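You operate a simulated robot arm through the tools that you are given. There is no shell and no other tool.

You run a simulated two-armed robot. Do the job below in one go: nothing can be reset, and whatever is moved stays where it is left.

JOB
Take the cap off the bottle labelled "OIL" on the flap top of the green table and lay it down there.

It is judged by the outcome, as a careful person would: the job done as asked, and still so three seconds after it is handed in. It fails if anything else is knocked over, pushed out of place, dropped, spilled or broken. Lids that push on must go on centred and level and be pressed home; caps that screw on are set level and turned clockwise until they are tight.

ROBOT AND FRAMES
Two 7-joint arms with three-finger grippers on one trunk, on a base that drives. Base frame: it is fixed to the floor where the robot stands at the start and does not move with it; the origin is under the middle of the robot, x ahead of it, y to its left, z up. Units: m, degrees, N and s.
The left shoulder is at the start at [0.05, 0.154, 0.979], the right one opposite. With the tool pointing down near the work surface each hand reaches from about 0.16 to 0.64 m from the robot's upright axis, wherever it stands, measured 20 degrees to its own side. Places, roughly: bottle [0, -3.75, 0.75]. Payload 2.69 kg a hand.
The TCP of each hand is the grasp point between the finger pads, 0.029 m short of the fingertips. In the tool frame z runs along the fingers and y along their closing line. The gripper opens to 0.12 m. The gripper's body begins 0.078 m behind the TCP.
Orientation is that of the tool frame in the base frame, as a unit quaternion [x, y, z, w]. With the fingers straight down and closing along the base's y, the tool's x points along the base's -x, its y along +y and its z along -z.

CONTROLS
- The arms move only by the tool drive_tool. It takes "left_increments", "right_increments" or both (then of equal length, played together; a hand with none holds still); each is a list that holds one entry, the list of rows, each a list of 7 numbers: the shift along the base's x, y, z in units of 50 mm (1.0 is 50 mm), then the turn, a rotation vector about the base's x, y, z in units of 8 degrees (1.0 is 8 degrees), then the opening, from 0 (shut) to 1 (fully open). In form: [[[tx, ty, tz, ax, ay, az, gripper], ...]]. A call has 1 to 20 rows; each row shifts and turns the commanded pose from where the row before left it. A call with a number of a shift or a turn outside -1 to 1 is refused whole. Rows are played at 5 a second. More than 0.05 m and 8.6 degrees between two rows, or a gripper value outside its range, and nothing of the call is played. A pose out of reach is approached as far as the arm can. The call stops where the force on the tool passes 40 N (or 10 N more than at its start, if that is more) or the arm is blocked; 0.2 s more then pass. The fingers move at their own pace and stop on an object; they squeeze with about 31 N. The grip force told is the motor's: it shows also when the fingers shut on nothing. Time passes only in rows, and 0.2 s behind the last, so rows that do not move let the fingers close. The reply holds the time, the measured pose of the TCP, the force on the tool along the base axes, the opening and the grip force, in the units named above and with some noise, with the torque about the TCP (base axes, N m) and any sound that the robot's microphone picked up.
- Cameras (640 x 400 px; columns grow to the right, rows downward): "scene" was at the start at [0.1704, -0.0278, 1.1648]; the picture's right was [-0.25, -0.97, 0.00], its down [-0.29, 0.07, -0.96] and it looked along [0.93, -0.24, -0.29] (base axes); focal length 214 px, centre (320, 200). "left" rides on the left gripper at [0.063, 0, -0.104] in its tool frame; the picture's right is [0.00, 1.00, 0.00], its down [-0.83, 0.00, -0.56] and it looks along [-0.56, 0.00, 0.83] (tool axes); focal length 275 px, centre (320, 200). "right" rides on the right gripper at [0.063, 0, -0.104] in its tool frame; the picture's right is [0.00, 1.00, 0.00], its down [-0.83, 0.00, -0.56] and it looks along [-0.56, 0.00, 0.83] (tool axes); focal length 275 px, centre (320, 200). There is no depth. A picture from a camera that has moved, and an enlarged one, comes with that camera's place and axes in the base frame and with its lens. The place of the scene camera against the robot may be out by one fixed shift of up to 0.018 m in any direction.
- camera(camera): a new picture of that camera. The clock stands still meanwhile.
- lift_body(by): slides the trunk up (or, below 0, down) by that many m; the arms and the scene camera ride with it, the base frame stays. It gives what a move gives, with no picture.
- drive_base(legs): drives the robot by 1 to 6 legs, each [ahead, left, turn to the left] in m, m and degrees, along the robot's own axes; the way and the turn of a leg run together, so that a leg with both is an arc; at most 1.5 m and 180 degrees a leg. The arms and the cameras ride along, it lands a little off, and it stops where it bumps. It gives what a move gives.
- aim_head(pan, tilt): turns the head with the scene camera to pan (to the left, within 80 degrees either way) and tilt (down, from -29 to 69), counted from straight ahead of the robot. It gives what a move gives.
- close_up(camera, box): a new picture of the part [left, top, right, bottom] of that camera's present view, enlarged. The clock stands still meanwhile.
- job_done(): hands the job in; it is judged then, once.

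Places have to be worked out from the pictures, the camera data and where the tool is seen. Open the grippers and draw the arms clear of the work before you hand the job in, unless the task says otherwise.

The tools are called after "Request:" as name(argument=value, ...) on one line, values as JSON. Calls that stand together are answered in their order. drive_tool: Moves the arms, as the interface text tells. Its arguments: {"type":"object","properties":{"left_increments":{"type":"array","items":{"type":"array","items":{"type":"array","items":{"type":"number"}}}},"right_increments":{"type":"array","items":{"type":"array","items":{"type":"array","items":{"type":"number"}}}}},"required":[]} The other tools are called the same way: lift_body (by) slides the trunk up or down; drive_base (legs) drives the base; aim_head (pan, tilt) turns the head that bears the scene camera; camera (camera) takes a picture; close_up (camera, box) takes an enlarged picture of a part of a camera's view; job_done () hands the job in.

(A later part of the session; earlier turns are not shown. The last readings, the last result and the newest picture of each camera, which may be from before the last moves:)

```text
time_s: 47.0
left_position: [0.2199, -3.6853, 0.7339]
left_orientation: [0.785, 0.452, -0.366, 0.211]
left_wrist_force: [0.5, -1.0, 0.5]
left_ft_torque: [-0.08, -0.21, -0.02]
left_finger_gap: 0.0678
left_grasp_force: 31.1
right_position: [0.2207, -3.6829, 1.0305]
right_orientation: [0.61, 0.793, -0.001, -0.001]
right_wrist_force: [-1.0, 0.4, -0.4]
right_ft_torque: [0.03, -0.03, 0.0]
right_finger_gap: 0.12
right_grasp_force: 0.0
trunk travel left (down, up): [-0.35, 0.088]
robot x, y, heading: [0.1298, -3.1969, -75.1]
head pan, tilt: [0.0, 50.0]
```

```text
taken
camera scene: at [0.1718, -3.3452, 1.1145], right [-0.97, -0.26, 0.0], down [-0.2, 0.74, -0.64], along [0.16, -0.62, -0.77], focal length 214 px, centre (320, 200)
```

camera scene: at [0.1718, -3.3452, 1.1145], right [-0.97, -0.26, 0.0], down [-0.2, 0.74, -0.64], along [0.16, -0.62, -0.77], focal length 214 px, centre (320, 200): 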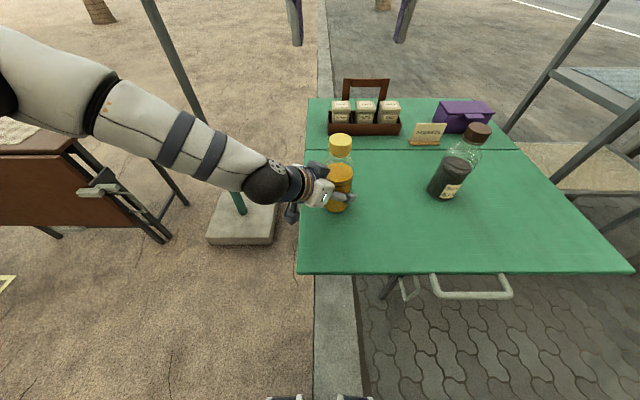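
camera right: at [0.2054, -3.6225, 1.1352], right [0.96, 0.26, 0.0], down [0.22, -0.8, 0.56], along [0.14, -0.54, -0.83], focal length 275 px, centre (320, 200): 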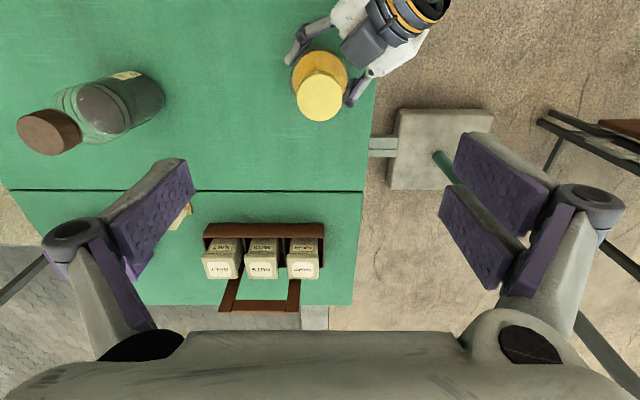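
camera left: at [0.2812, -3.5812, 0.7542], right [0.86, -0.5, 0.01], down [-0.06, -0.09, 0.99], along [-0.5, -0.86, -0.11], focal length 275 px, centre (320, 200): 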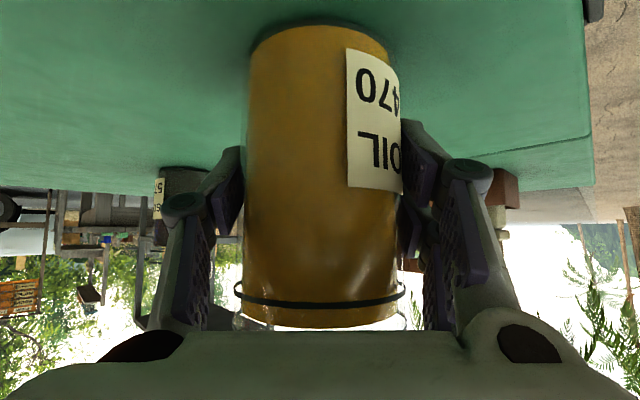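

The cap shows at column 319, so the right hand is centred above it. I enlarge this view to judge the gap between the left hand's box and the cap.

Request:
close_up(camera="right", box=[260, 0, 460, 130])

Request:
close_up(camera="scene", box=[270, 125, 390, 215])

```text
3.08 times, centred on (360, 65) of right
camera zoom: at [0.2054, -3.6225, 1.1352], right [0.96, 0.26, 0.0], down [0.22, -0.8, 0.56], along [0.14, -0.54, -0.83], focal length 847 px, centre (197, 615)
```

zoom: 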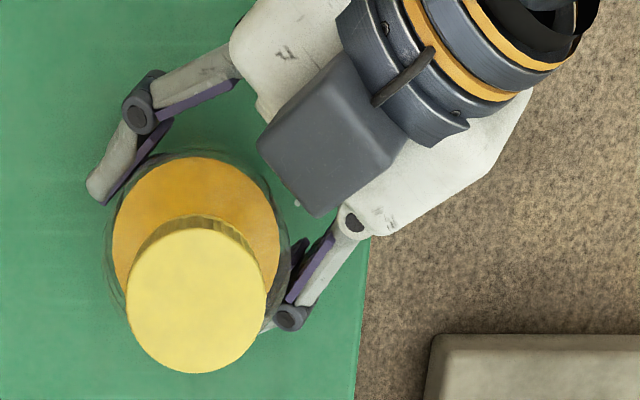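

```text
4.44 times, centred on (330, 170) of scene
camera zoom: at [0.1718, -3.3452, 1.1145], right [-0.97, -0.26, 0.0], down [-0.2, 0.74, -0.64], along [0.16, -0.62, -0.77], focal length 953 px, centre (276, 333)
```

zoom: 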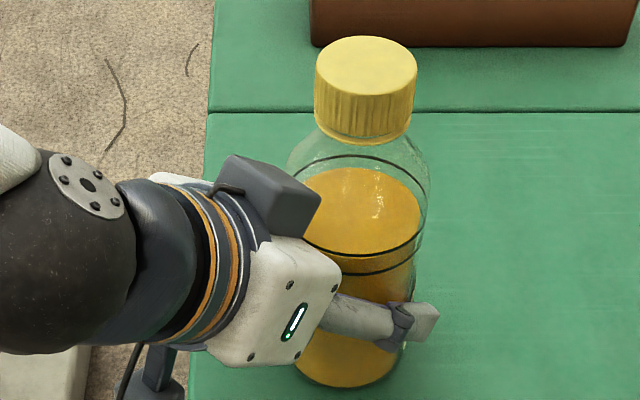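

The box's front edge is only about 4 cm from the bottle axis at z ≈ 0.84, which is tight for turning the right fingers. I open the left hand slightly, lower its tilt by 10° (fingers 30° below level) about the grasp point, raise it 5 mm, and grip again.

Request:
drive_tool(left_increments=[[[0, 0, 0, 0, 0, 0, 0.75], [0, 0, 0, 0, 0, 0, 0.85], [0, 0, 0.05, -0.54, 0.316, 0, 0.85], [0, 0, 0.05, -0.54, 0.316, 0, 0.85], [0, 0, 0, 0, 0, 0, 0.85]]])

Request:
camera(camera="left")

Request:
close_up(camera="right", box=[260, 0, 460, 130])

```text
time_s: 48.2
left_position: [0.2205, -3.6857, 0.74]
left_orientation: [0.75, 0.432, -0.434, 0.249]
left_wrist_force: [0.7, 0.0, -0.3]
left_ft_torque: [0.01, 0.02, 0.02]
left_finger_gap: 0.1019
left_grasp_force: 0.0
right_position: [0.2181, -3.6848, 1.0319]
right_orientation: [0.61, 0.792, -0.001, 0.0]
right_wrist_force: [-0.1, -0.2, 0.6]
right_ft_torque: [0.01, 0.0, -0.01]
right_finger_gap: 0.1199
right_grasp_force: 0.0
trunk travel left (down, up): [-0.35, 0.088]
robot x, y, heading: [0.1302, -3.1908, -75.0]
head pan, tilt: [0.0, 50.0]
```

```text
taken
camera left: at [0.2818, -3.5797, 0.7381], right [0.86, -0.5, 0.0], down [0.03, 0.06, 1.0], along [-0.5, -0.86, 0.07], focal length 275 px, centre (320, 200)
```

left: 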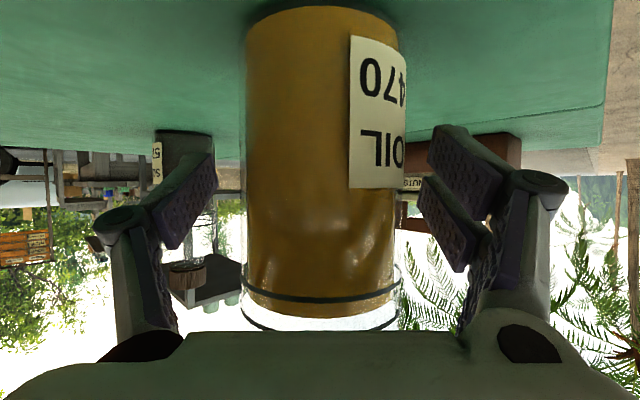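

```text
3.08 times, centred on (360, 65) of right
camera zoom: at [0.2043, -3.6227, 1.1358], right [0.97, 0.26, 0.0], down [0.22, -0.8, 0.56], along [0.14, -0.54, -0.83], focal length 847 px, centre (197, 615)
```

zoom: 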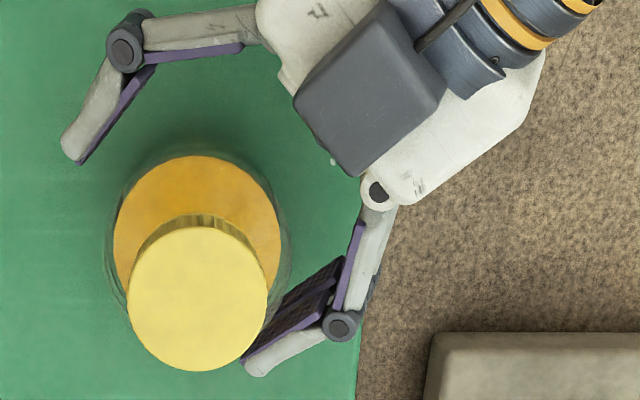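

The box now stands farther from the cap. I close the left fingers on the bottle again.

Request:
drive_tool(left_increments=[[[0, 0, 0, 0, 0, 0, 0.65], [0, 0, 0, 0, 0, 0, 0.6], [0, 0, 0, 0, 0, 0, 0.57], [0, 0, 0, 0, 0, 0, 0.54], [0, 0, 0, 0, 0, 0, 0.45], [0, 0, 0, 0, 0, 0, 0.3], [0, 0, 0, 0, 0, 0, 0], [0, 0, 0, 0, 0, 0, 0]]])

Request:
close_up(camera="right", box=[260, 0, 460, 130])

Request:
close_up(camera="scene", box=[270, 125, 390, 215])

```text
time_s: 50.0
left_position: [0.2199, -3.6849, 0.7394]
left_orientation: [0.75, 0.432, -0.433, 0.25]
left_wrist_force: [1.3, -0.2, 1.2]
left_ft_torque: [-0.08, -0.19, 0.04]
left_finger_gap: 0.0678
left_grasp_force: 31.0
right_position: [0.2182, -3.6838, 1.0306]
right_orientation: [0.61, 0.792, 0.0, -0.001]
right_wrist_force: [0.4, 0.1, 0.3]
right_ft_torque: [-0.03, 0.0, -0.03]
right_finger_gap: 0.1204
right_grasp_force: 0.0
trunk travel left (down, up): [-0.35, 0.088]
robot x, y, heading: [0.1277, -3.1914, -75.1]
head pan, tilt: [0.0, 50.0]
```

```text
3.08 times, centred on (360, 65) of right
camera zoom: at [0.2045, -3.6226, 1.1358], right [0.97, 0.26, 0.0], down [0.22, -0.8, 0.56], along [0.14, -0.54, -0.83], focal length 847 px, centre (197, 615)
```

zoom: 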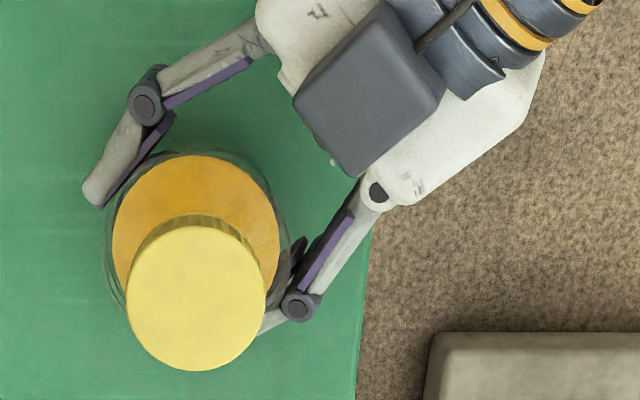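

```text
4.44 times, centred on (330, 170) of scene
camera zoom: at [0.1713, -3.3452, 1.1146], right [-0.97, -0.26, 0.0], down [-0.2, 0.74, -0.64], along [0.16, -0.62, -0.77], focal length 953 px, centre (276, 333)
```

zoom: 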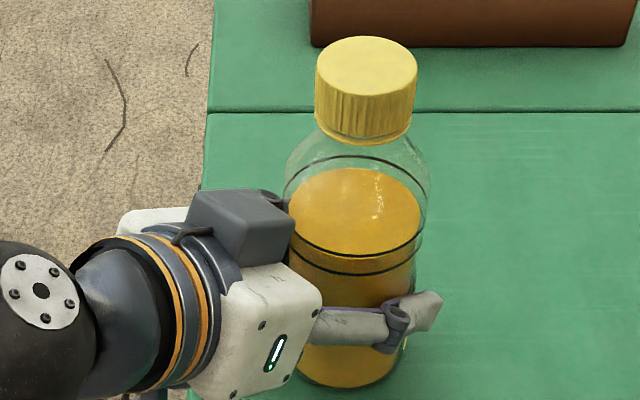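

Cap centre from above is (0.2205, −3.684), matching the left grip. Cap body spans z ≈ 0.850–0.871, with a collar just below it that I must not grip. I turn the right hand 72° clockwise up here first, to have room for unscrewing counter-clockwise.

Request:
drive_tool(right_increments=[[[0, 0, 0, 0, 0, -1, 0.7], [0, 0, 0, 0, 0, -1, 0.7], [0, 0, 0, 0, 0, -1, 0.7], [0, 0, 0, 0, 0, -1, 0.7], [0, 0, 0, 0, 0, -1, 0.7], [0, 0, 0, 0, 0, -1, 0.7], [0, 0, 0, 0, 0, -1, 0.7], [0, 0, 0, 0, 0, -1, 0.7], [0, 0, 0, 0, 0, -1, 0.7]]])

Request:
camera(camera="right")

Request:
camera(camera="scene")

```text
time_s: 52.0
left_position: [0.2204, -3.6853, 0.7405]
left_orientation: [0.75, 0.433, -0.433, 0.25]
left_wrist_force: [1.3, -1.8, 2.3]
left_ft_torque: [-0.16, -0.17, -0.03]
left_finger_gap: 0.068
left_grasp_force: 30.9
right_position: [0.2186, -3.6835, 1.0311]
right_orientation: [0.96, 0.28, 0.0, 0.0]
right_wrist_force: [0.3, 0.6, -0.4]
right_ft_torque: [-0.01, 0.03, 0.0]
right_finger_gap: 0.0838
right_grasp_force: 0.1
trunk travel left (down, up): [-0.35, 0.088]
robot x, y, heading: [0.1318, -3.1924, -75.4]
head pan, tilt: [0.0, 50.0]
```

```text
taken
camera right: at [0.2736, -3.6483, 1.1357], right [0.54, -0.84, 0.0], down [-0.7, -0.45, 0.56], along [-0.47, -0.3, -0.83], focal length 275 px, centre (320, 200)
```

right: 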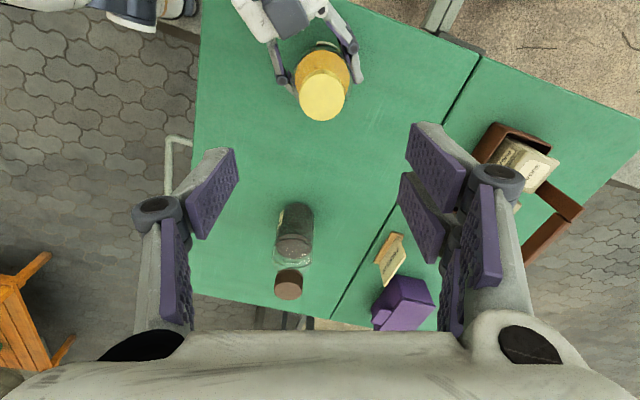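

```text
taken
camera scene: at [0.1712, -3.3452, 1.1146], right [-0.97, -0.26, 0.0], down [-0.2, 0.74, -0.64], along [0.16, -0.62, -0.77], focal length 214 px, centre (320, 200)
```

scene: 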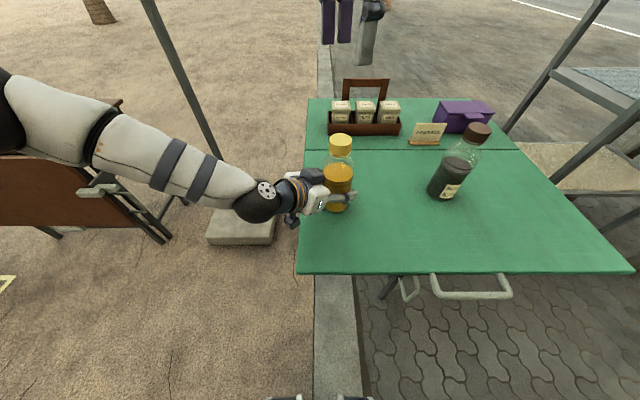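

The right hand reached the turned pose with the cap centred. I descend to 0.92 m first (fingertips still just above the cap) and check.

Request:
drive_tool(right_increments=[[[0.008, -0.0055, -0.555, 0, 0, 0, 0.62], [0.008, -0.0055, -0.555, 0, 0, 0, 0.62], [0.008, -0.0055, -0.555, 0, 0, 0, 0.62], [0.008, -0.0055, -0.555, 0, 0, 0, 0.62]]])

Request:
camera(camera="right")

Request:
close_up(camera="scene", box=[260, 80, 420, 200])

```text
time_s: 53.0
left_position: [0.2198, -3.6847, 0.7391]
left_orientation: [0.751, 0.432, -0.433, 0.249]
left_wrist_force: [0.9, 0.0, 2.7]
left_ft_torque: [-0.15, -0.22, -0.08]
left_finger_gap: 0.0677
left_grasp_force: 30.8
right_position: [0.2192, -3.6841, 0.9188]
right_orientation: [0.96, 0.281, -0.001, -0.001]
right_wrist_force: [0.6, -0.7, 0.3]
right_ft_torque: [-0.01, 0.01, 0.02]
right_finger_gap: 0.0745
right_grasp_force: 0.0
trunk travel left (down, up): [-0.35, 0.088]
robot x, y, heading: [0.1266, -3.1946, -74.9]
head pan, tilt: [0.0, 50.0]
```

```text
taken
camera right: at [0.2741, -3.6496, 1.0237], right [0.54, -0.84, 0.0], down [-0.7, -0.45, 0.56], along [-0.47, -0.3, -0.83], focal length 275 px, centre (320, 200)
```

right: 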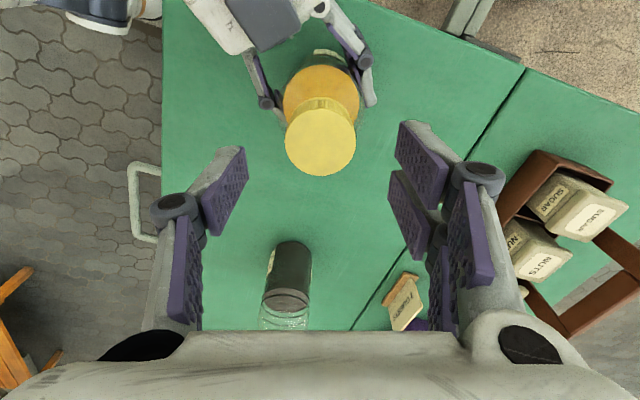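

```text
3.33 times, centred on (340, 140) of scene
camera zoom: at [0.1738, -3.3439, 1.1138], right [-0.96, -0.29, 0.0], down [-0.22, 0.74, -0.64], along [0.19, -0.61, -0.77], focal length 715 px, centre (253, 400)
```

zoom: 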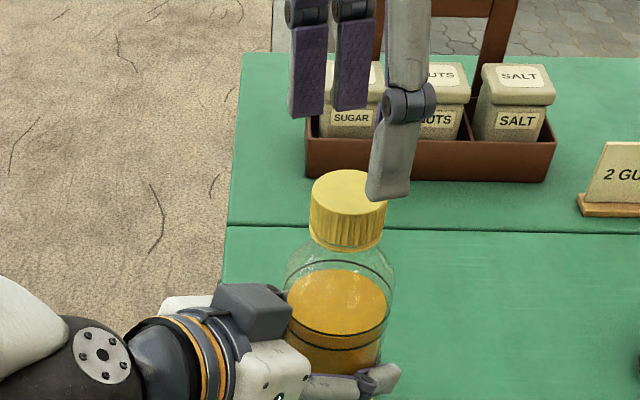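

Cap is centred within about 1 mm in both directions. I go down to TCP z ≈ 0.883 so that the tips end just above the collar, still open.

Request:
drive_tool(right_increments=[[[0.006, -0.004, -0.238, 0, 0, 0, 0.62], [0.006, -0.004, -0.238, 0, 0, 0, 0.62], [0.006, -0.004, -0.238, 0, 0, 0, 0.62], [0, 0, 0, 0, 0, 0, 0.62]]])

Request:
camera(camera="right")

Request:
close_up(camera="scene", box=[300, 110, 380, 170])

```text
time_s: 54.0
left_position: [0.22, -3.6853, 0.7397]
left_orientation: [0.75, 0.432, -0.434, 0.251]
left_wrist_force: [1.2, -0.6, 3.4]
left_ft_torque: [-0.16, -0.24, -0.05]
left_finger_gap: 0.0678
left_grasp_force: 31.2
right_position: [0.2209, -3.685, 0.8825]
right_orientation: [0.959, 0.282, 0.0, -0.002]
right_wrist_force: [0.7, 0.6, 0.7]
right_ft_torque: [-0.03, 0.02, -0.02]
right_finger_gap: 0.0746
right_grasp_force: 0.0
trunk travel left (down, up): [-0.35, 0.088]
robot x, y, heading: [0.1257, -3.189, -75.4]
head pan, tilt: [0.0, 50.0]
```

```text
taken
camera right: at [0.275, -3.6502, 0.9873], right [0.54, -0.84, 0.0], down [-0.7, -0.45, 0.55], along [-0.47, -0.3, -0.83], focal length 275 px, centre (320, 200)
```

right: 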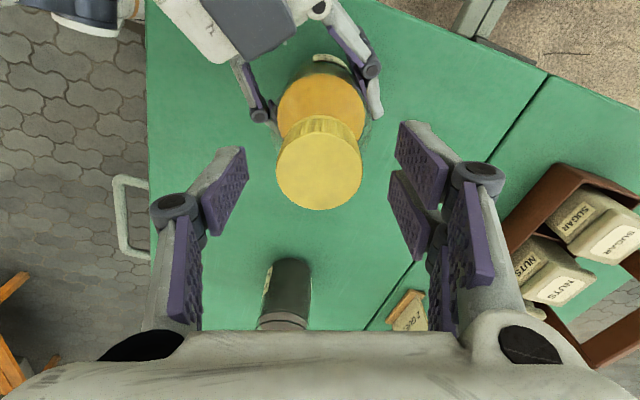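

```text
6.67 times, centred on (340, 140) of scene
camera zoom: at [0.1756, -3.3466, 1.1188], right [-0.95, -0.3, 0.0], down [-0.22, 0.7, -0.68], along [0.21, -0.65, -0.73], focal length 1430 px, centre (187, 600)
```

zoom: 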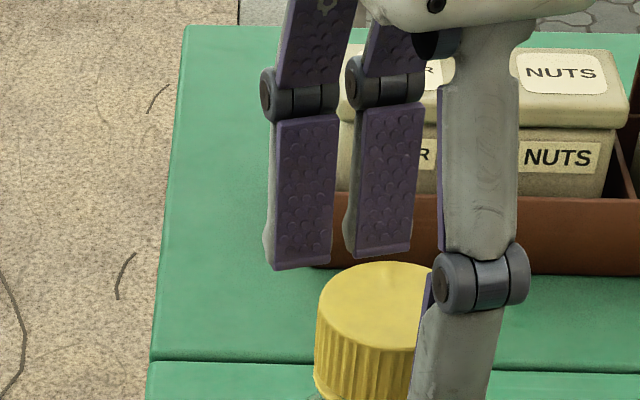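

The fingers surround the cap and hang in place. The scene camera's axes have shifted a bit, so my right arm seems to press against the head; I turn the head slightly left and up to free it.

Request:
aim_head(pan=20, tilt=36)

Request:
camera(camera="scene")

```text
time_s: 54.8
left_position: [0.2193, -3.6847, 0.7393]
left_orientation: [0.751, 0.432, -0.433, 0.25]
left_wrist_force: [0.7, -1.5, 3.1]
left_ft_torque: [-0.19, -0.23, -0.07]
left_finger_gap: 0.0676
left_grasp_force: 31.4
right_position: [0.2216, -3.6842, 0.8849]
right_orientation: [0.959, 0.283, 0.0, 0.0]
right_wrist_force: [0.3, 0.5, 0.8]
right_ft_torque: [0.01, -0.03, 0.02]
right_finger_gap: 0.0743
right_grasp_force: 0.0
trunk travel left (down, up): [-0.35, 0.088]
robot x, y, heading: [0.1278, -3.1906, -75.3]
head pan, tilt: [20.0, 36.0]
```

```text
taken
camera scene: at [0.2014, -3.3425, 1.1347], right [-0.82, -0.57, 0.0], down [-0.34, 0.48, -0.81], along [0.46, -0.66, -0.59], focal length 214 px, centre (320, 200)
```

scene: 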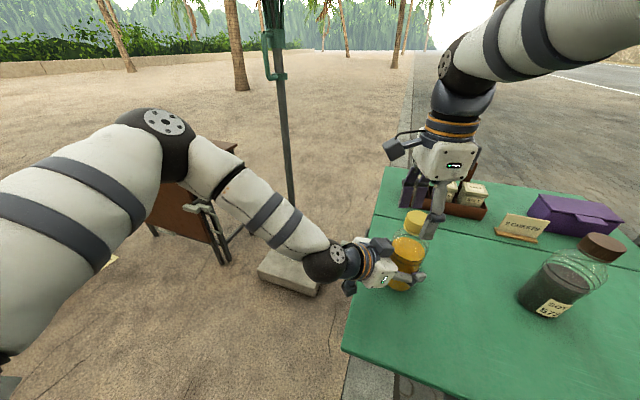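

Head is free again and gives a good view of both hands. I enlarge the cap area to check the fingertips against the cap and collar.

Request:
close_up(camera="scene", box=[370, 170, 470, 240])

Request:
close_up(camera="right", box=[220, 90, 420, 230])

```text
5.71 times, centred on (420, 205) of scene
camera zoom: at [0.2014, -3.3425, 1.1347], right [-0.82, -0.57, 0.0], down [-0.34, 0.48, -0.81], along [0.46, -0.66, -0.59], focal length 1226 px, centre (-251, 171)
```

zoom: 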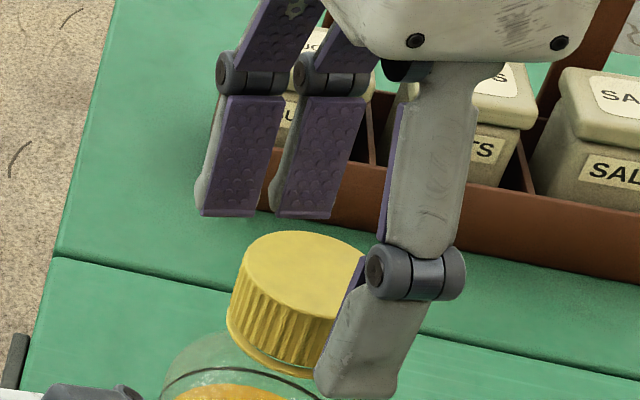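

```text
2.86 times, centred on (320, 160) of right
camera zoom: at [0.2758, -3.6497, 0.9888], right [0.55, -0.84, 0.0], down [-0.7, -0.45, 0.56], along [-0.47, -0.3, -0.83], focal length 786 px, centre (320, 314)
```

zoom: 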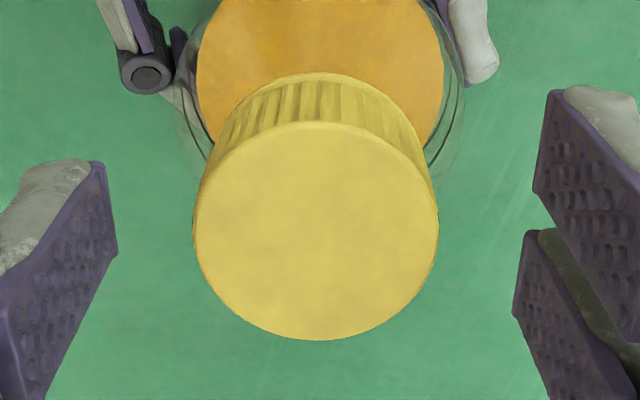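

The cap is well centred between the right fingers (offset < 1 mm), tips just above the collar. I close the right fingers on the cap.

Request:
drive_tool(right_increments=[[[0, 0, 0, 0, 0, 0, 0.5], [0, 0, 0, 0, 0, 0, 0.42], [0, 0, 0, 0, 0, 0, 0.38], [0, 0, 0, 0, 0, 0, 0.34], [0, 0, 0, 0, 0, 0, 0.3], [0, 0, 0, 0, 0, 0, 0.2], [0, 0, 0, 0, 0, 0, 0], [0, 0, 0, 0, 0, 0, 0]]])

Request:
close_up(camera="scene", box=[370, 170, 470, 240])

Request:
close_up(camera="right", box=[220, 90, 420, 230])

```text
time_s: 56.6
left_position: [0.2205, -3.6851, 0.7388]
left_orientation: [0.751, 0.433, -0.432, 0.25]
left_wrist_force: [0.5, -5.7, 3.0]
left_ft_torque: [0.2, 0.0, -0.21]
left_finger_gap: 0.0675
left_grasp_force: 30.8
right_position: [0.2204, -3.6855, 0.8841]
right_orientation: [0.959, 0.282, 0.0, 0.0]
right_wrist_force: [-0.8, 4.1, 1.4]
right_ft_torque: [0.19, 0.11, 0.17]
right_finger_gap: 0.0437
right_grasp_force: 30.8
trunk travel left (down, up): [-0.35, 0.088]
robot x, y, heading: [0.1281, -3.1929, -75.0]
head pan, tilt: [20.0, 36.0]
```

```text
5.71 times, centred on (420, 205) of scene
camera zoom: at [0.2014, -3.3425, 1.1348], right [-0.82, -0.57, 0.0], down [-0.34, 0.48, -0.81], along [0.46, -0.66, -0.59], focal length 1226 px, centre (-251, 171)
```

zoom: 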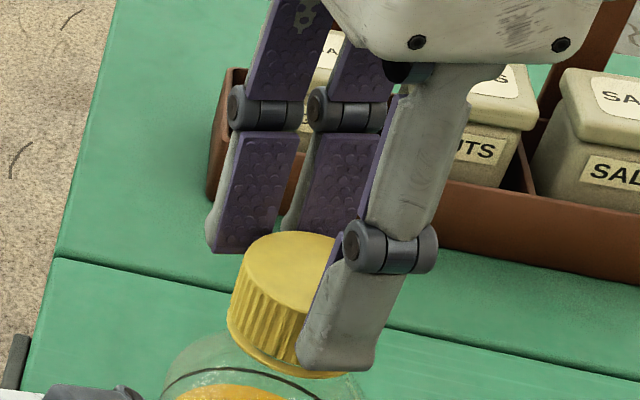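

```text
2.86 times, centred on (320, 160) of right
camera zoom: at [0.2756, -3.6498, 0.9887], right [0.55, -0.84, 0.0], down [-0.7, -0.45, 0.56], along [-0.47, -0.3, -0.83], focal length 786 px, centre (320, 314)
```

zoom: 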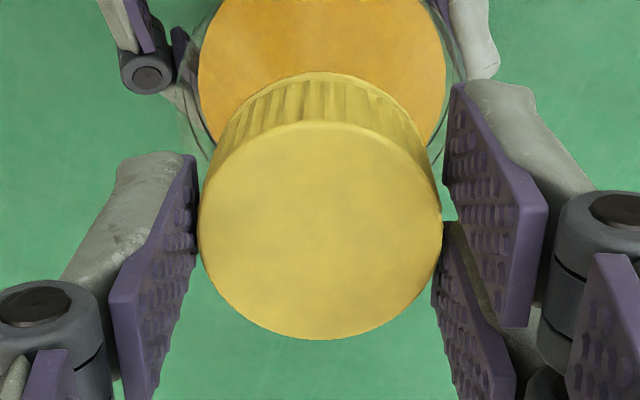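

Cap gripped (gap 0.044 m, 31 N) with small side forces. I start turning counter-clockwise, 24° first, and watch the torque.

Request:
drive_tool(right_increments=[[[0, 0, 0, 0, 0, 0.5, 0], [0, 0, 0, 0, 0, 0.5, 0], [0, 0, 0, 0, 0, 1, 0], [0, 0, 0, 0, 0, 1, 0]]])

Request:
close_up(camera="right", box=[220, 90, 420, 230])

Request:
close_up(camera="scene", box=[340, 160, 480, 300])

```text
time_s: 57.6
left_position: [0.2216, -3.6856, 0.7405]
left_orientation: [0.751, 0.432, -0.433, 0.25]
left_wrist_force: [3.4, -6.3, 2.1]
left_ft_torque: [0.13, 0.26, -0.11]
left_finger_gap: 0.0675
left_grasp_force: 30.8
right_position: [0.2214, -3.6839, 0.8842]
right_orientation: [0.879, 0.477, 0.0, -0.001]
right_wrist_force: [-5.5, 4.7, 2.4]
right_ft_torque: [0.29, 0.45, -0.04]
right_finger_gap: 0.0435
right_grasp_force: 31.2
trunk travel left (down, up): [-0.35, 0.088]
robot x, y, heading: [0.1259, -3.1913, -75.0]
head pan, tilt: [20.0, 36.0]
```

```text
2.86 times, centred on (320, 160) of right
camera zoom: at [0.257, -3.6311, 0.9888], right [0.84, -0.54, 0.0], down [-0.45, -0.7, 0.56], along [-0.3, -0.47, -0.83], focal length 786 px, centre (320, 314)
```

zoom: 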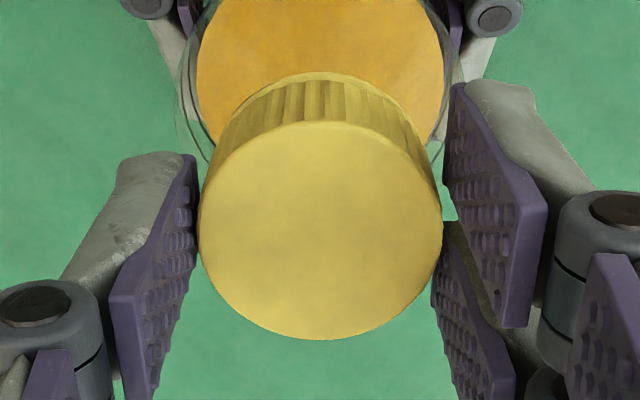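

```text
2.86 times, centred on (410, 230) of scene
camera zoom: at [0.2012, -3.3424, 1.1348], right [-0.82, -0.57, 0.0], down [-0.34, 0.48, -0.81], along [0.46, -0.66, -0.59], focal length 613 px, centre (63, 114)
```

zoom: 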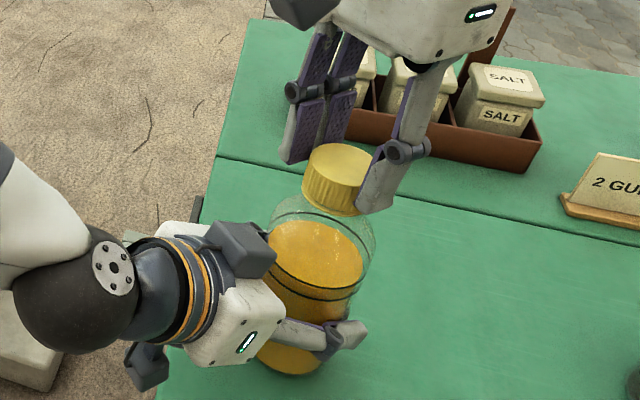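

Turned 24° with little torque and no trouble; the force upward is small (2.4 N). I keep turning another 64° with a slight lift.

Request:
drive_tool(right_increments=[[[0, 0, 0.001, 0, 0, 1, 0], [0, 0, 0.001, 0, 0, 1, 0], [0, 0, 0.001, 0, 0, 1, 0], [0, 0, 0.001, 0, 0, 1, 0], [0, 0, 0.001, 0, 0, 1, 0], [0, 0, 0.001, 0, 0, 1, 0], [0, 0, 0.001, 0, 0, 1, 0], [0, 0, 0.001, 0, 0, 1, 0]]])

Request:
close_up(camera="right", box=[220, 90, 420, 230])

Request:
close_up(camera="scene", box=[340, 160, 480, 300])

Request:
camera(camera="left")

```text
time_s: 59.4
left_position: [0.2213, -3.6855, 0.7395]
left_orientation: [0.749, 0.433, -0.434, 0.252]
left_wrist_force: [19.4, -3.9, 4.1]
left_ft_torque: [-0.27, 1.07, -0.05]
left_finger_gap: 0.0675
left_grasp_force: 30.7
right_position: [0.2212, -3.6844, 0.8855]
right_orientation: [0.493, 0.87, -0.001, 0.0]
right_wrist_force: [-18.5, 2.2, 2.0]
right_ft_torque: [0.28, 1.14, -0.06]
right_finger_gap: 0.0433
right_grasp_force: 30.6
trunk travel left (down, up): [-0.35, 0.088]
robot x, y, heading: [0.1293, -3.1926, -75.1]
head pan, tilt: [20.0, 36.0]
```

```text
2.86 times, centred on (320, 160) of right
camera zoom: at [0.1904, -3.6302, 0.9899], right [0.86, 0.52, 0.0], down [0.43, -0.71, 0.56], along [0.29, -0.48, -0.83], focal length 786 px, centre (320, 314)
```

zoom: 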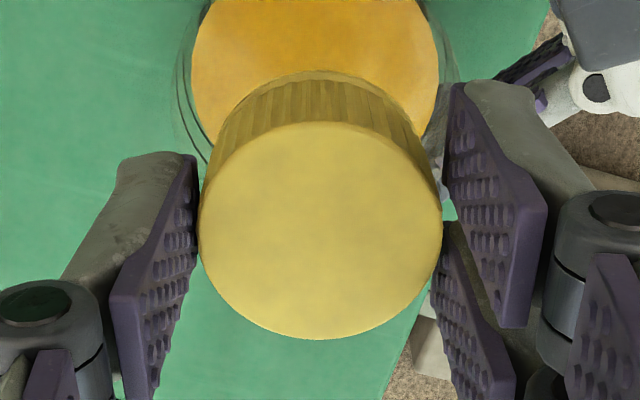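

```text
2.86 times, centred on (410, 230) of scene
camera zoom: at [0.2014, -3.3423, 1.1348], right [-0.82, -0.57, 0.0], down [-0.34, 0.48, -0.81], along [0.46, -0.66, -0.59], focal length 613 px, centre (63, 114)
```

zoom: 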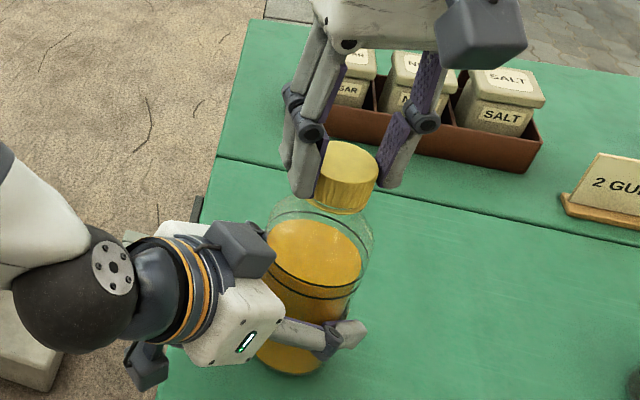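

```text
taken
camera left: at [0.2825, -3.5798, 0.7384], right [0.86, -0.5, 0.01], down [0.03, 0.06, 1.0], along [-0.5, -0.86, 0.07], focal length 275 px, centre (320, 200)
```

left: 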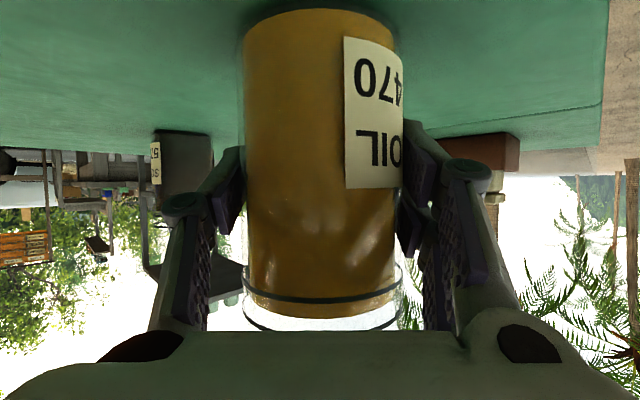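

The label has not moved, so the bottle is held; but a side force of −18 N along x has built up, as the cap sits slightly off the hand's turning axis. I shift the right hand about 1 mm to −x to relieve it.

Request:
drive_tool(right_increments=[[[-0.02, 0.002, 0, 0, 0, 0, 0], [0, 0, 0, 0, 0, 0, 0]]])

```text
time_s: 60.0
left_position: [0.2206, -3.6863, 0.7398]
left_orientation: [0.75, 0.433, -0.433, 0.251]
left_wrist_force: [18.3, -2.4, 4.8]
left_ft_torque: [-0.18, 0.78, 0.04]
left_finger_gap: 0.0675
left_grasp_force: 30.7
right_position: [0.2212, -3.6845, 0.8863]
right_orientation: [0.495, 0.869, 0.0, 0.001]
right_wrist_force: [-13.2, 1.2, 2.4]
right_ft_torque: [0.11, 0.58, -0.02]
right_finger_gap: 0.0433
right_grasp_force: 30.4
trunk travel left (down, up): [-0.35, 0.088]
robot x, y, heading: [0.1285, -3.1902, -75.2]
head pan, tilt: [20.0, 36.0]
```

Each millimetre relieves about 5 N, so I shift 2 mm more in −x.

Request:
drive_tool(right_increments=[[[-0.02, 0.002, 0, 0, 0, 0, 0], [-0.02, 0.002, 0, 0, 0, 0, 0], [0, 0, 0, 0, 0, 0, 0]]])

Request:
close_up(camera="right", box=[220, 90, 420, 230])

```text
time_s: 60.8
left_position: [0.2201, -3.6855, 0.7391]
left_orientation: [0.751, 0.432, -0.433, 0.25]
left_wrist_force: [4.7, -4.8, 4.1]
left_ft_torque: [0.16, -0.32, -0.01]
left_finger_gap: 0.0673
left_grasp_force: 31.5
right_position: [0.2194, -3.6848, 0.8856]
right_orientation: [0.494, 0.87, 0.001, 0.001]
right_wrist_force: [-2.6, 2.5, 1.8]
right_ft_torque: [0.12, 0.07, -0.01]
right_finger_gap: 0.0434
right_grasp_force: 31.0
trunk travel left (down, up): [-0.35, 0.088]
robot x, y, heading: [0.1307, -3.1939, -75.3]
head pan, tilt: [20.0, 36.0]
```

```text
2.86 times, centred on (320, 160) of right
camera zoom: at [0.1885, -3.6295, 0.9898], right [0.86, 0.52, 0.0], down [0.43, -0.71, 0.56], along [0.29, -0.48, -0.83], focal length 786 px, centre (320, 314)
```

zoom: 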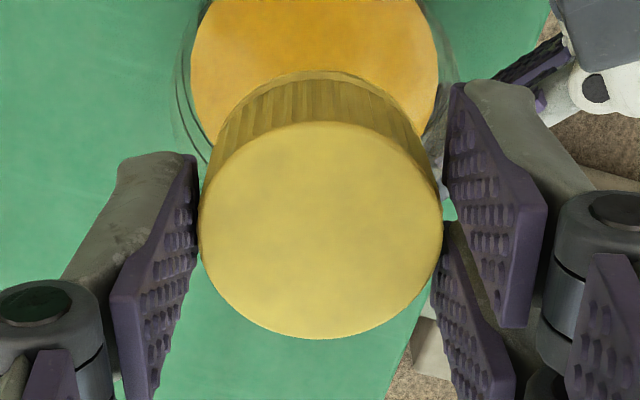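

Side force is almost gone. I turn another 64°, following the estimated off-centre path of the cap and lifting slightly.

Request:
drive_tool(right_increments=[[[-0.0015, -0.0058, 0.0018, 0, 0, 1, 0], [-0.0015, -0.0058, 0.0018, 0, 0, 1, 0], [-0.0015, -0.0058, 0.0018, 0, 0, 1, 0], [-0.0015, -0.0058, 0.0018, 0, 0, 1, 0], [-0.0015, -0.0058, 0.0018, 0, 0, 1, 0], [-0.0015, -0.0058, 0.0018, 0, 0, 1, 0], [-0.0015, -0.0058, 0.0018, 0, 0, 1, 0], [-0.0015, -0.0058, 0.0018, 0, 0, 1, 0]]])

Request:
camera(camera="scene")

Request:
close_up(camera="scene", box=[370, 170, 470, 240])

```text
time_s: 62.6
left_position: [0.2213, -3.6853, 0.7396]
left_orientation: [0.75, 0.432, -0.433, 0.25]
left_wrist_force: [-6.5, -7.3, 1.7]
left_ft_torque: [0.46, -0.5, -0.07]
left_finger_gap: 0.0675
left_grasp_force: 31.3
right_position: [0.2178, -3.6866, 0.8862]
right_orientation: [-0.044, 0.999, -0.001, 0.0]
right_wrist_force: [4.2, 7.5, 1.9]
right_ft_torque: [0.47, -0.15, 0.03]
right_finger_gap: 0.0434
right_grasp_force: 30.7
trunk travel left (down, up): [-0.35, 0.088]
robot x, y, heading: [0.1286, -3.1945, -75.2]
head pan, tilt: [20.0, 36.0]
```

```text
taken
camera scene: at [0.2013, -3.3424, 1.1348], right [-0.82, -0.57, 0.0], down [-0.34, 0.48, -0.81], along [0.46, -0.66, -0.59], focal length 214 px, centre (320, 200)
```

scene: 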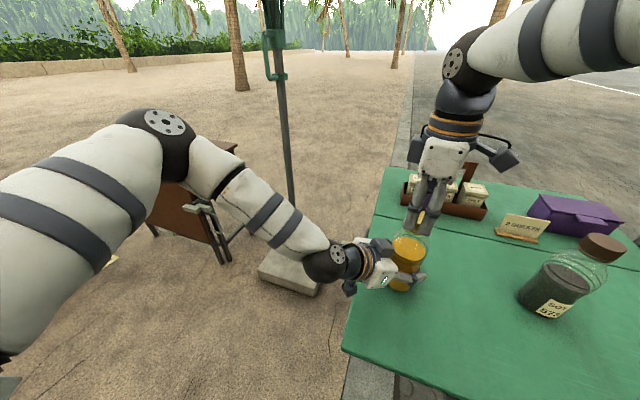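

```text
5.71 times, centred on (420, 205) of scene
camera zoom: at [0.2013, -3.3424, 1.1348], right [-0.82, -0.57, 0.0], down [-0.34, 0.48, -0.81], along [0.46, -0.66, -0.59], focal length 1226 px, centre (-251, 171)
```

zoom: 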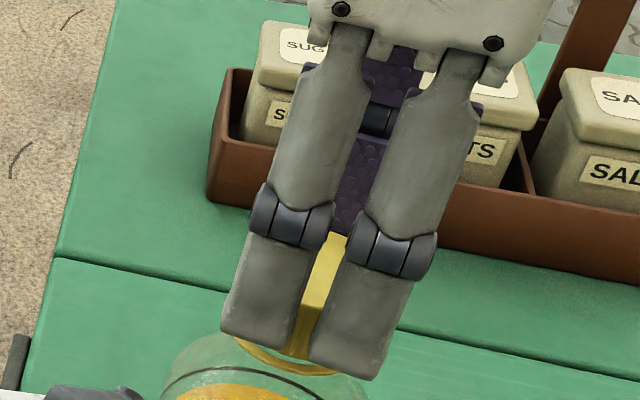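

152° turned in total with low forces. I try 40° more in this grip to see if the wrist allows it.

Request:
drive_tool(right_increments=[[[0.0068, 0.0012, 0.002, 0, 0, 1, 0], [0.0068, 0.0012, 0.002, 0, 0, 1, 0], [0.0068, 0.0012, 0.002, 0, 0, 1, 0], [0.0068, 0.0012, 0.002, 0, 0, 1, 0], [0.0068, 0.0012, 0.002, 0, 0, 1, 0]]])

Request:
close_up(camera="scene", box=[370, 170, 470, 240])

Request:
close_up(camera="right", box=[220, 90, 420, 230])

```text
time_s: 63.8
left_position: [0.2208, -3.6843, 0.7401]
left_orientation: [0.75, 0.432, -0.434, 0.25]
left_wrist_force: [-2.2, 5.2, 2.3]
left_ft_torque: [-0.82, -0.11, -0.06]
left_finger_gap: 0.0675
left_grasp_force: 30.8
right_position: [0.2178, -3.6875, 0.8877]
right_orientation: [-0.382, 0.924, -0.001, -0.001]
right_wrist_force: [-0.2, -5.5, 0.2]
right_ft_torque: [-0.1, -0.03, -0.02]
right_finger_gap: 0.0433
right_grasp_force: 31.2
trunk travel left (down, up): [-0.35, 0.088]
robot x, y, heading: [0.1313, -3.1907, -75.3]
head pan, tilt: [20.0, 36.0]
```

```text
5.71 times, centred on (420, 205) of scene
camera zoom: at [0.2013, -3.3425, 1.1348], right [-0.82, -0.57, 0.0], down [-0.34, 0.48, -0.81], along [0.46, -0.66, -0.59], focal length 1226 px, centre (-251, 171)
```

zoom: 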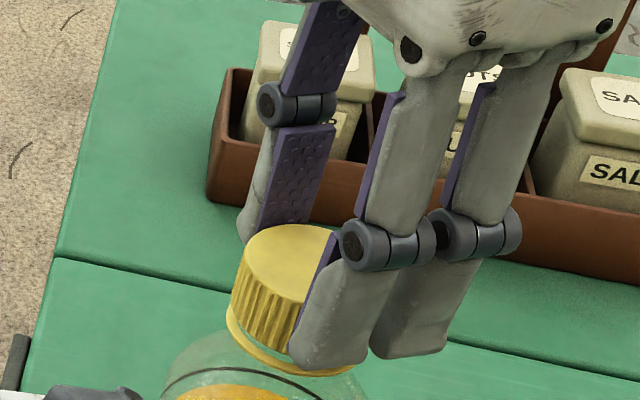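

```text
2.86 times, centred on (320, 160) of right
camera zoom: at [0.1757, -3.7312, 0.9913], right [-0.71, 0.71, 0.0], down [0.59, 0.59, 0.55], along [0.39, 0.39, -0.83], focal length 786 px, centre (320, 314)
```

zoom: 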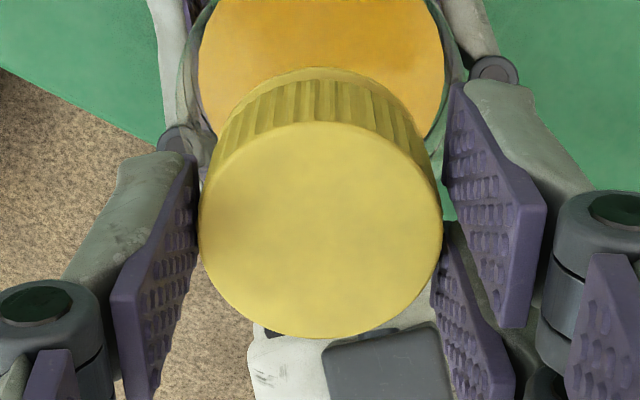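

The cap has visibly risen from the collar (about 3 mm), so it's unscrewing. I continue another 40°.

Request:
drive_tool(right_increments=[[[0.006, -0.0056, 0.003, 0, 0, 1, 0], [0.006, -0.0056, 0.003, 0, 0, 1, 0], [0.006, -0.0056, 0.003, 0, 0, 1, 0], [0.006, -0.0056, 0.003, 0, 0, 1, 0], [0.006, -0.0056, 0.003, 0, 0, 1, 0]]])

Request:
close_up(camera="scene", box=[370, 170, 470, 240])

Request:
camera(camera="scene")

```text
time_s: 65.0
left_position: [0.2222, -3.6837, 0.7395]
left_orientation: [0.751, 0.432, -0.433, 0.249]
left_wrist_force: [2.7, 3.1, 2.5]
left_ft_torque: [-0.07, 0.15, 0.08]
left_finger_gap: 0.0674
left_grasp_force: 31.0
right_position: [0.2202, -3.688, 0.8881]
right_orientation: [-0.676, 0.737, 0.001, 0.0]
right_wrist_force: [-4.6, -2.4, 1.1]
right_ft_torque: [-0.02, 0.38, -0.02]
right_finger_gap: 0.0432
right_grasp_force: 31.5
trunk travel left (down, up): [-0.35, 0.088]
robot x, y, heading: [0.1297, -3.1921, -75.3]
head pan, tilt: [20.0, 36.0]
```

```text
5.71 times, centred on (420, 205) of scene
camera zoom: at [0.2013, -3.3422, 1.1348], right [-0.82, -0.57, 0.0], down [-0.34, 0.48, -0.81], along [0.46, -0.66, -0.59], focal length 1226 px, centre (-251, 171)
```

zoom: 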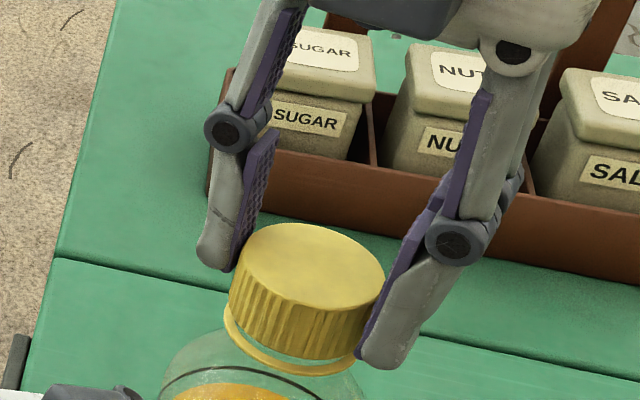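

```text
taken
camera scene: at [0.2013, -3.3422, 1.1348], right [-0.82, -0.57, 0.0], down [-0.34, 0.48, -0.81], along [0.46, -0.66, -0.59], focal length 214 px, centre (320, 200)
```

scene: 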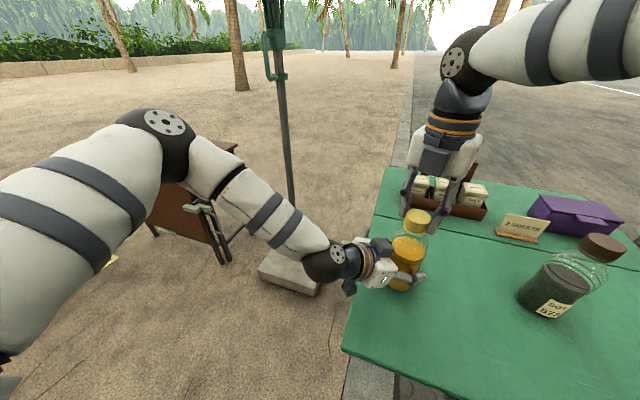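

The gap below the cap is clear now (232° turned). I go on with 40° more.

Request:
drive_tool(right_increments=[[[0.0016, 0.0008, 0.003, 0, 0, 1, 0], [0.0016, 0.0008, 0.003, 0, 0, 1, 0], [0.0016, 0.0008, 0.003, 0, 0, 1, 0], [0.0016, 0.0008, 0.003, 0, 0, 1, 0], [0.0016, 0.0008, 0.003, 0, 0, 1, 0]]])

Request:
close_up(camera="scene", box=[370, 170, 470, 240])

```text
time_s: 66.2
left_position: [0.2219, -3.6846, 0.739]
left_orientation: [0.751, 0.431, -0.434, 0.249]
left_wrist_force: [0.7, -4.0, 0.1]
left_ft_torque: [0.0, -0.9, -0.01]
left_finger_gap: 0.0674
left_grasp_force: 30.8
right_position: [0.2209, -3.6885, 0.887]
right_orientation: [0.887, -0.462, -0.001, -0.001]
right_wrist_force: [1.0, 3.6, -0.6]
right_ft_torque: [0.5, 0.57, -0.01]
right_finger_gap: 0.0433
right_grasp_force: 30.8
trunk travel left (down, up): [-0.35, 0.088]
robot x, y, heading: [0.1278, -3.1933, -75.1]
head pan, tilt: [20.0, 36.0]
```

```text
5.71 times, centred on (420, 205) of scene
camera zoom: at [0.2016, -3.3426, 1.1347], right [-0.82, -0.57, 0.0], down [-0.34, 0.48, -0.81], along [0.46, -0.66, -0.59], focal length 1226 px, centre (-251, 171)
```

zoom: 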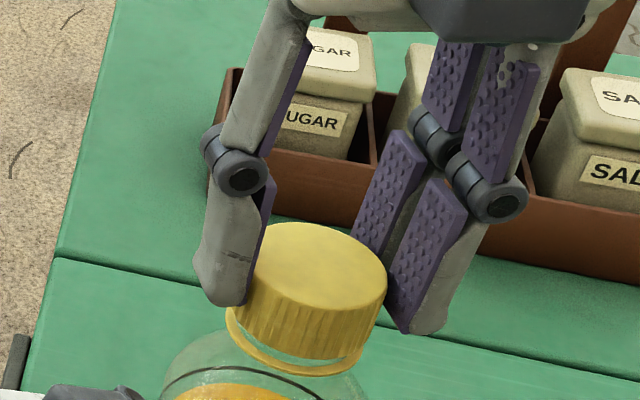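

272° turned, with small forces still and the wrist keeps following. Another 40°.

Request:
drive_tool(right_increments=[[[0.0032, 0.0084, 0.003, 0, 0, 1, 0], [0.0032, 0.0084, 0.003, 0, 0, 1, 0], [0.0032, 0.0084, 0.003, 0, 0, 1, 0], [0.0032, 0.0084, 0.003, 0, 0, 1, 0], [0.0032, 0.0084, 0.003, 0, 0, 1, 0]]])

Request:
close_up(camera="scene", box=[370, 170, 470, 240])

Request:
camera(camera="scene")

```text
time_s: 67.4
left_position: [0.2166, -3.6838, 0.741]
left_orientation: [0.752, 0.428, -0.435, 0.248]
left_wrist_force: [-23.1, 7.1, -2.2]
left_ft_torque: [-0.46, -1.71, -0.13]
left_finger_gap: 0.0712
left_grasp_force: 31.0
right_position: [0.2025, -3.6825, 0.8865]
right_orientation: [0.978, -0.211, -0.003, -0.003]
right_wrist_force: [22.0, -6.9, 12.3]
right_ft_torque: [-0.27, -1.0, -0.09]
right_finger_gap: 0.0434
right_grasp_force: 31.5
right hand out of reach, approached as far as the arm can: row 4, 5
trunk travel left (down, up): [-0.35, 0.088]
robot x, y, heading: [0.1271, -3.1936, -75.4]
head pan, tilt: [20.0, 36.0]
```

```text
5.71 times, centred on (420, 205) of scene
camera zoom: at [0.2009, -3.3419, 1.135], right [-0.82, -0.57, 0.0], down [-0.34, 0.48, -0.81], along [0.46, -0.66, -0.59], focal length 1226 px, centre (-251, 171)
```

zoom: 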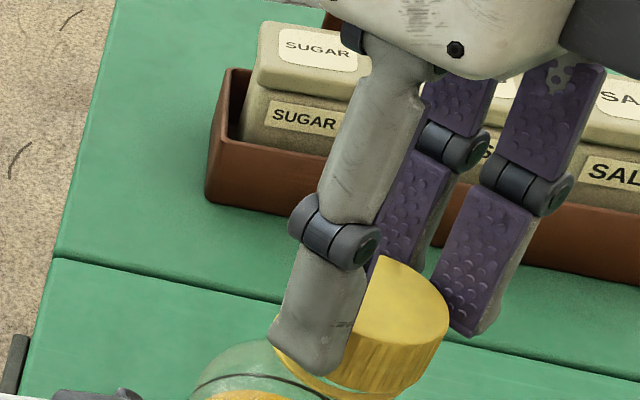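

```text
taken
camera scene: at [0.2009, -3.3419, 1.135], right [-0.82, -0.57, 0.0], down [-0.34, 0.48, -0.81], along [0.46, -0.66, -0.59], focal length 214 px, centre (320, 200)
```

scene: 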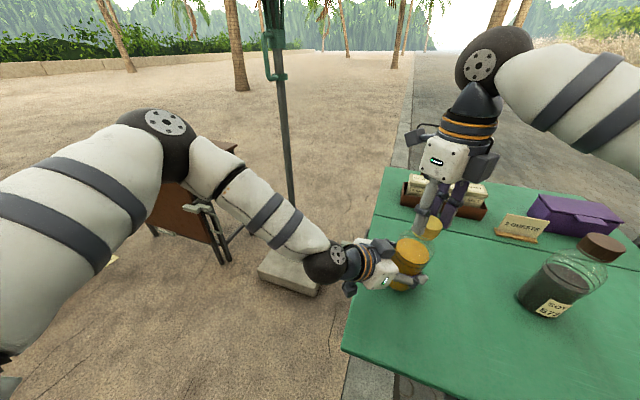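

The wrist met its limit: the last rows pulled the cap about 18 mm to −x and strained the bottle. I bring the hand straight back to the bottle's axis, turning back 16°, in small steps.

Request:
drive_tool(right_increments=[[[0.09, -0.02, 0, 0, 0, -0.5, 0], [0.09, -0.02, 0, 0, 0, -0.5, 0], [0.09, -0.02, 0, 0, 0, -0.5, 0], [0.09, -0.02, 0, 0, 0, -0.5, 0]]])

Request:
close_up(camera="scene", box=[370, 170, 470, 240])

Request:
camera(camera="left")

Request:
camera(camera="right")

```text
time_s: 68.4
left_position: [0.2234, -3.686, 0.7396]
left_orientation: [0.749, 0.434, -0.432, 0.251]
left_wrist_force: [2.4, 3.7, -2.8]
left_ft_torque: [-0.33, 0.06, -0.07]
left_finger_gap: 0.0679
left_grasp_force: 31.0
right_position: [0.2189, -3.6872, 0.8839]
right_orientation: [0.938, -0.346, -0.008, -0.005]
right_wrist_force: [0.1, -1.7, 4.5]
right_ft_torque: [-0.05, 0.06, 0.01]
right_finger_gap: 0.043
right_grasp_force: 30.6
trunk travel left (down, up): [-0.35, 0.088]
robot x, y, heading: [0.1277, -3.1899, -75.2]
head pan, tilt: [20.0, 36.0]
```

```text
5.71 times, centred on (420, 205) of scene
camera zoom: at [0.2018, -3.3424, 1.1347], right [-0.82, -0.57, 0.0], down [-0.34, 0.48, -0.81], along [0.46, -0.66, -0.59], focal length 1226 px, centre (-251, 171)
```

zoom: 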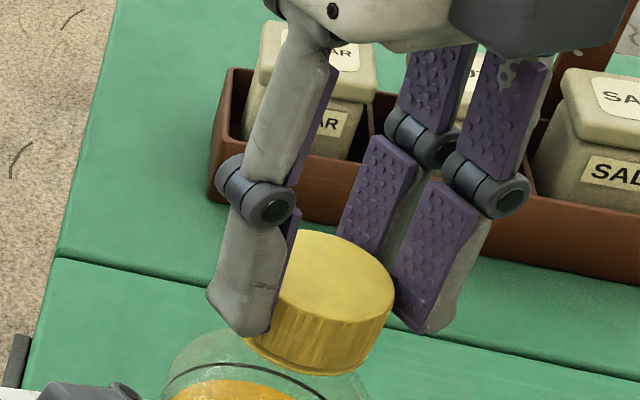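

```text
taken
camera left: at [0.2835, -3.5803, 0.7379], right [0.87, -0.5, 0.01], down [0.03, 0.06, 1.0], along [-0.5, -0.86, 0.07], focal length 275 px, centre (320, 200)
```

left: 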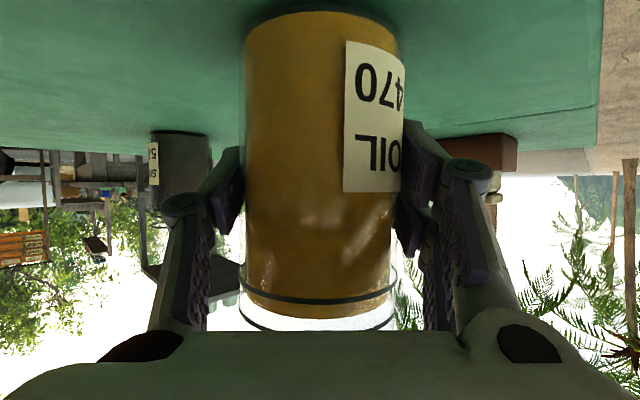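

```text
taken
camera right: at [0.2692, -3.7283, 0.9869], right [-0.65, -0.76, 0.0], down [-0.63, 0.53, 0.57], along [-0.43, 0.37, -0.82], focal length 275 px, centre (320, 200)
```

right: 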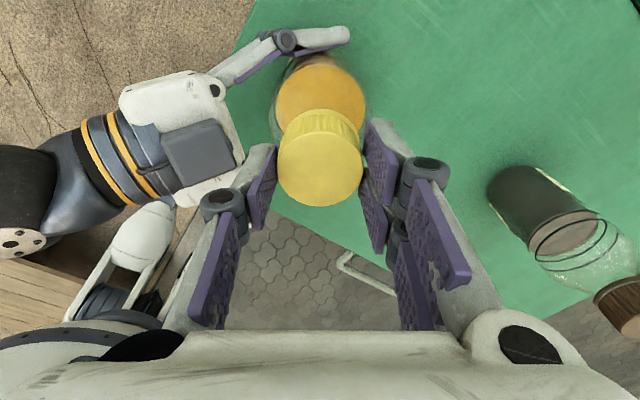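

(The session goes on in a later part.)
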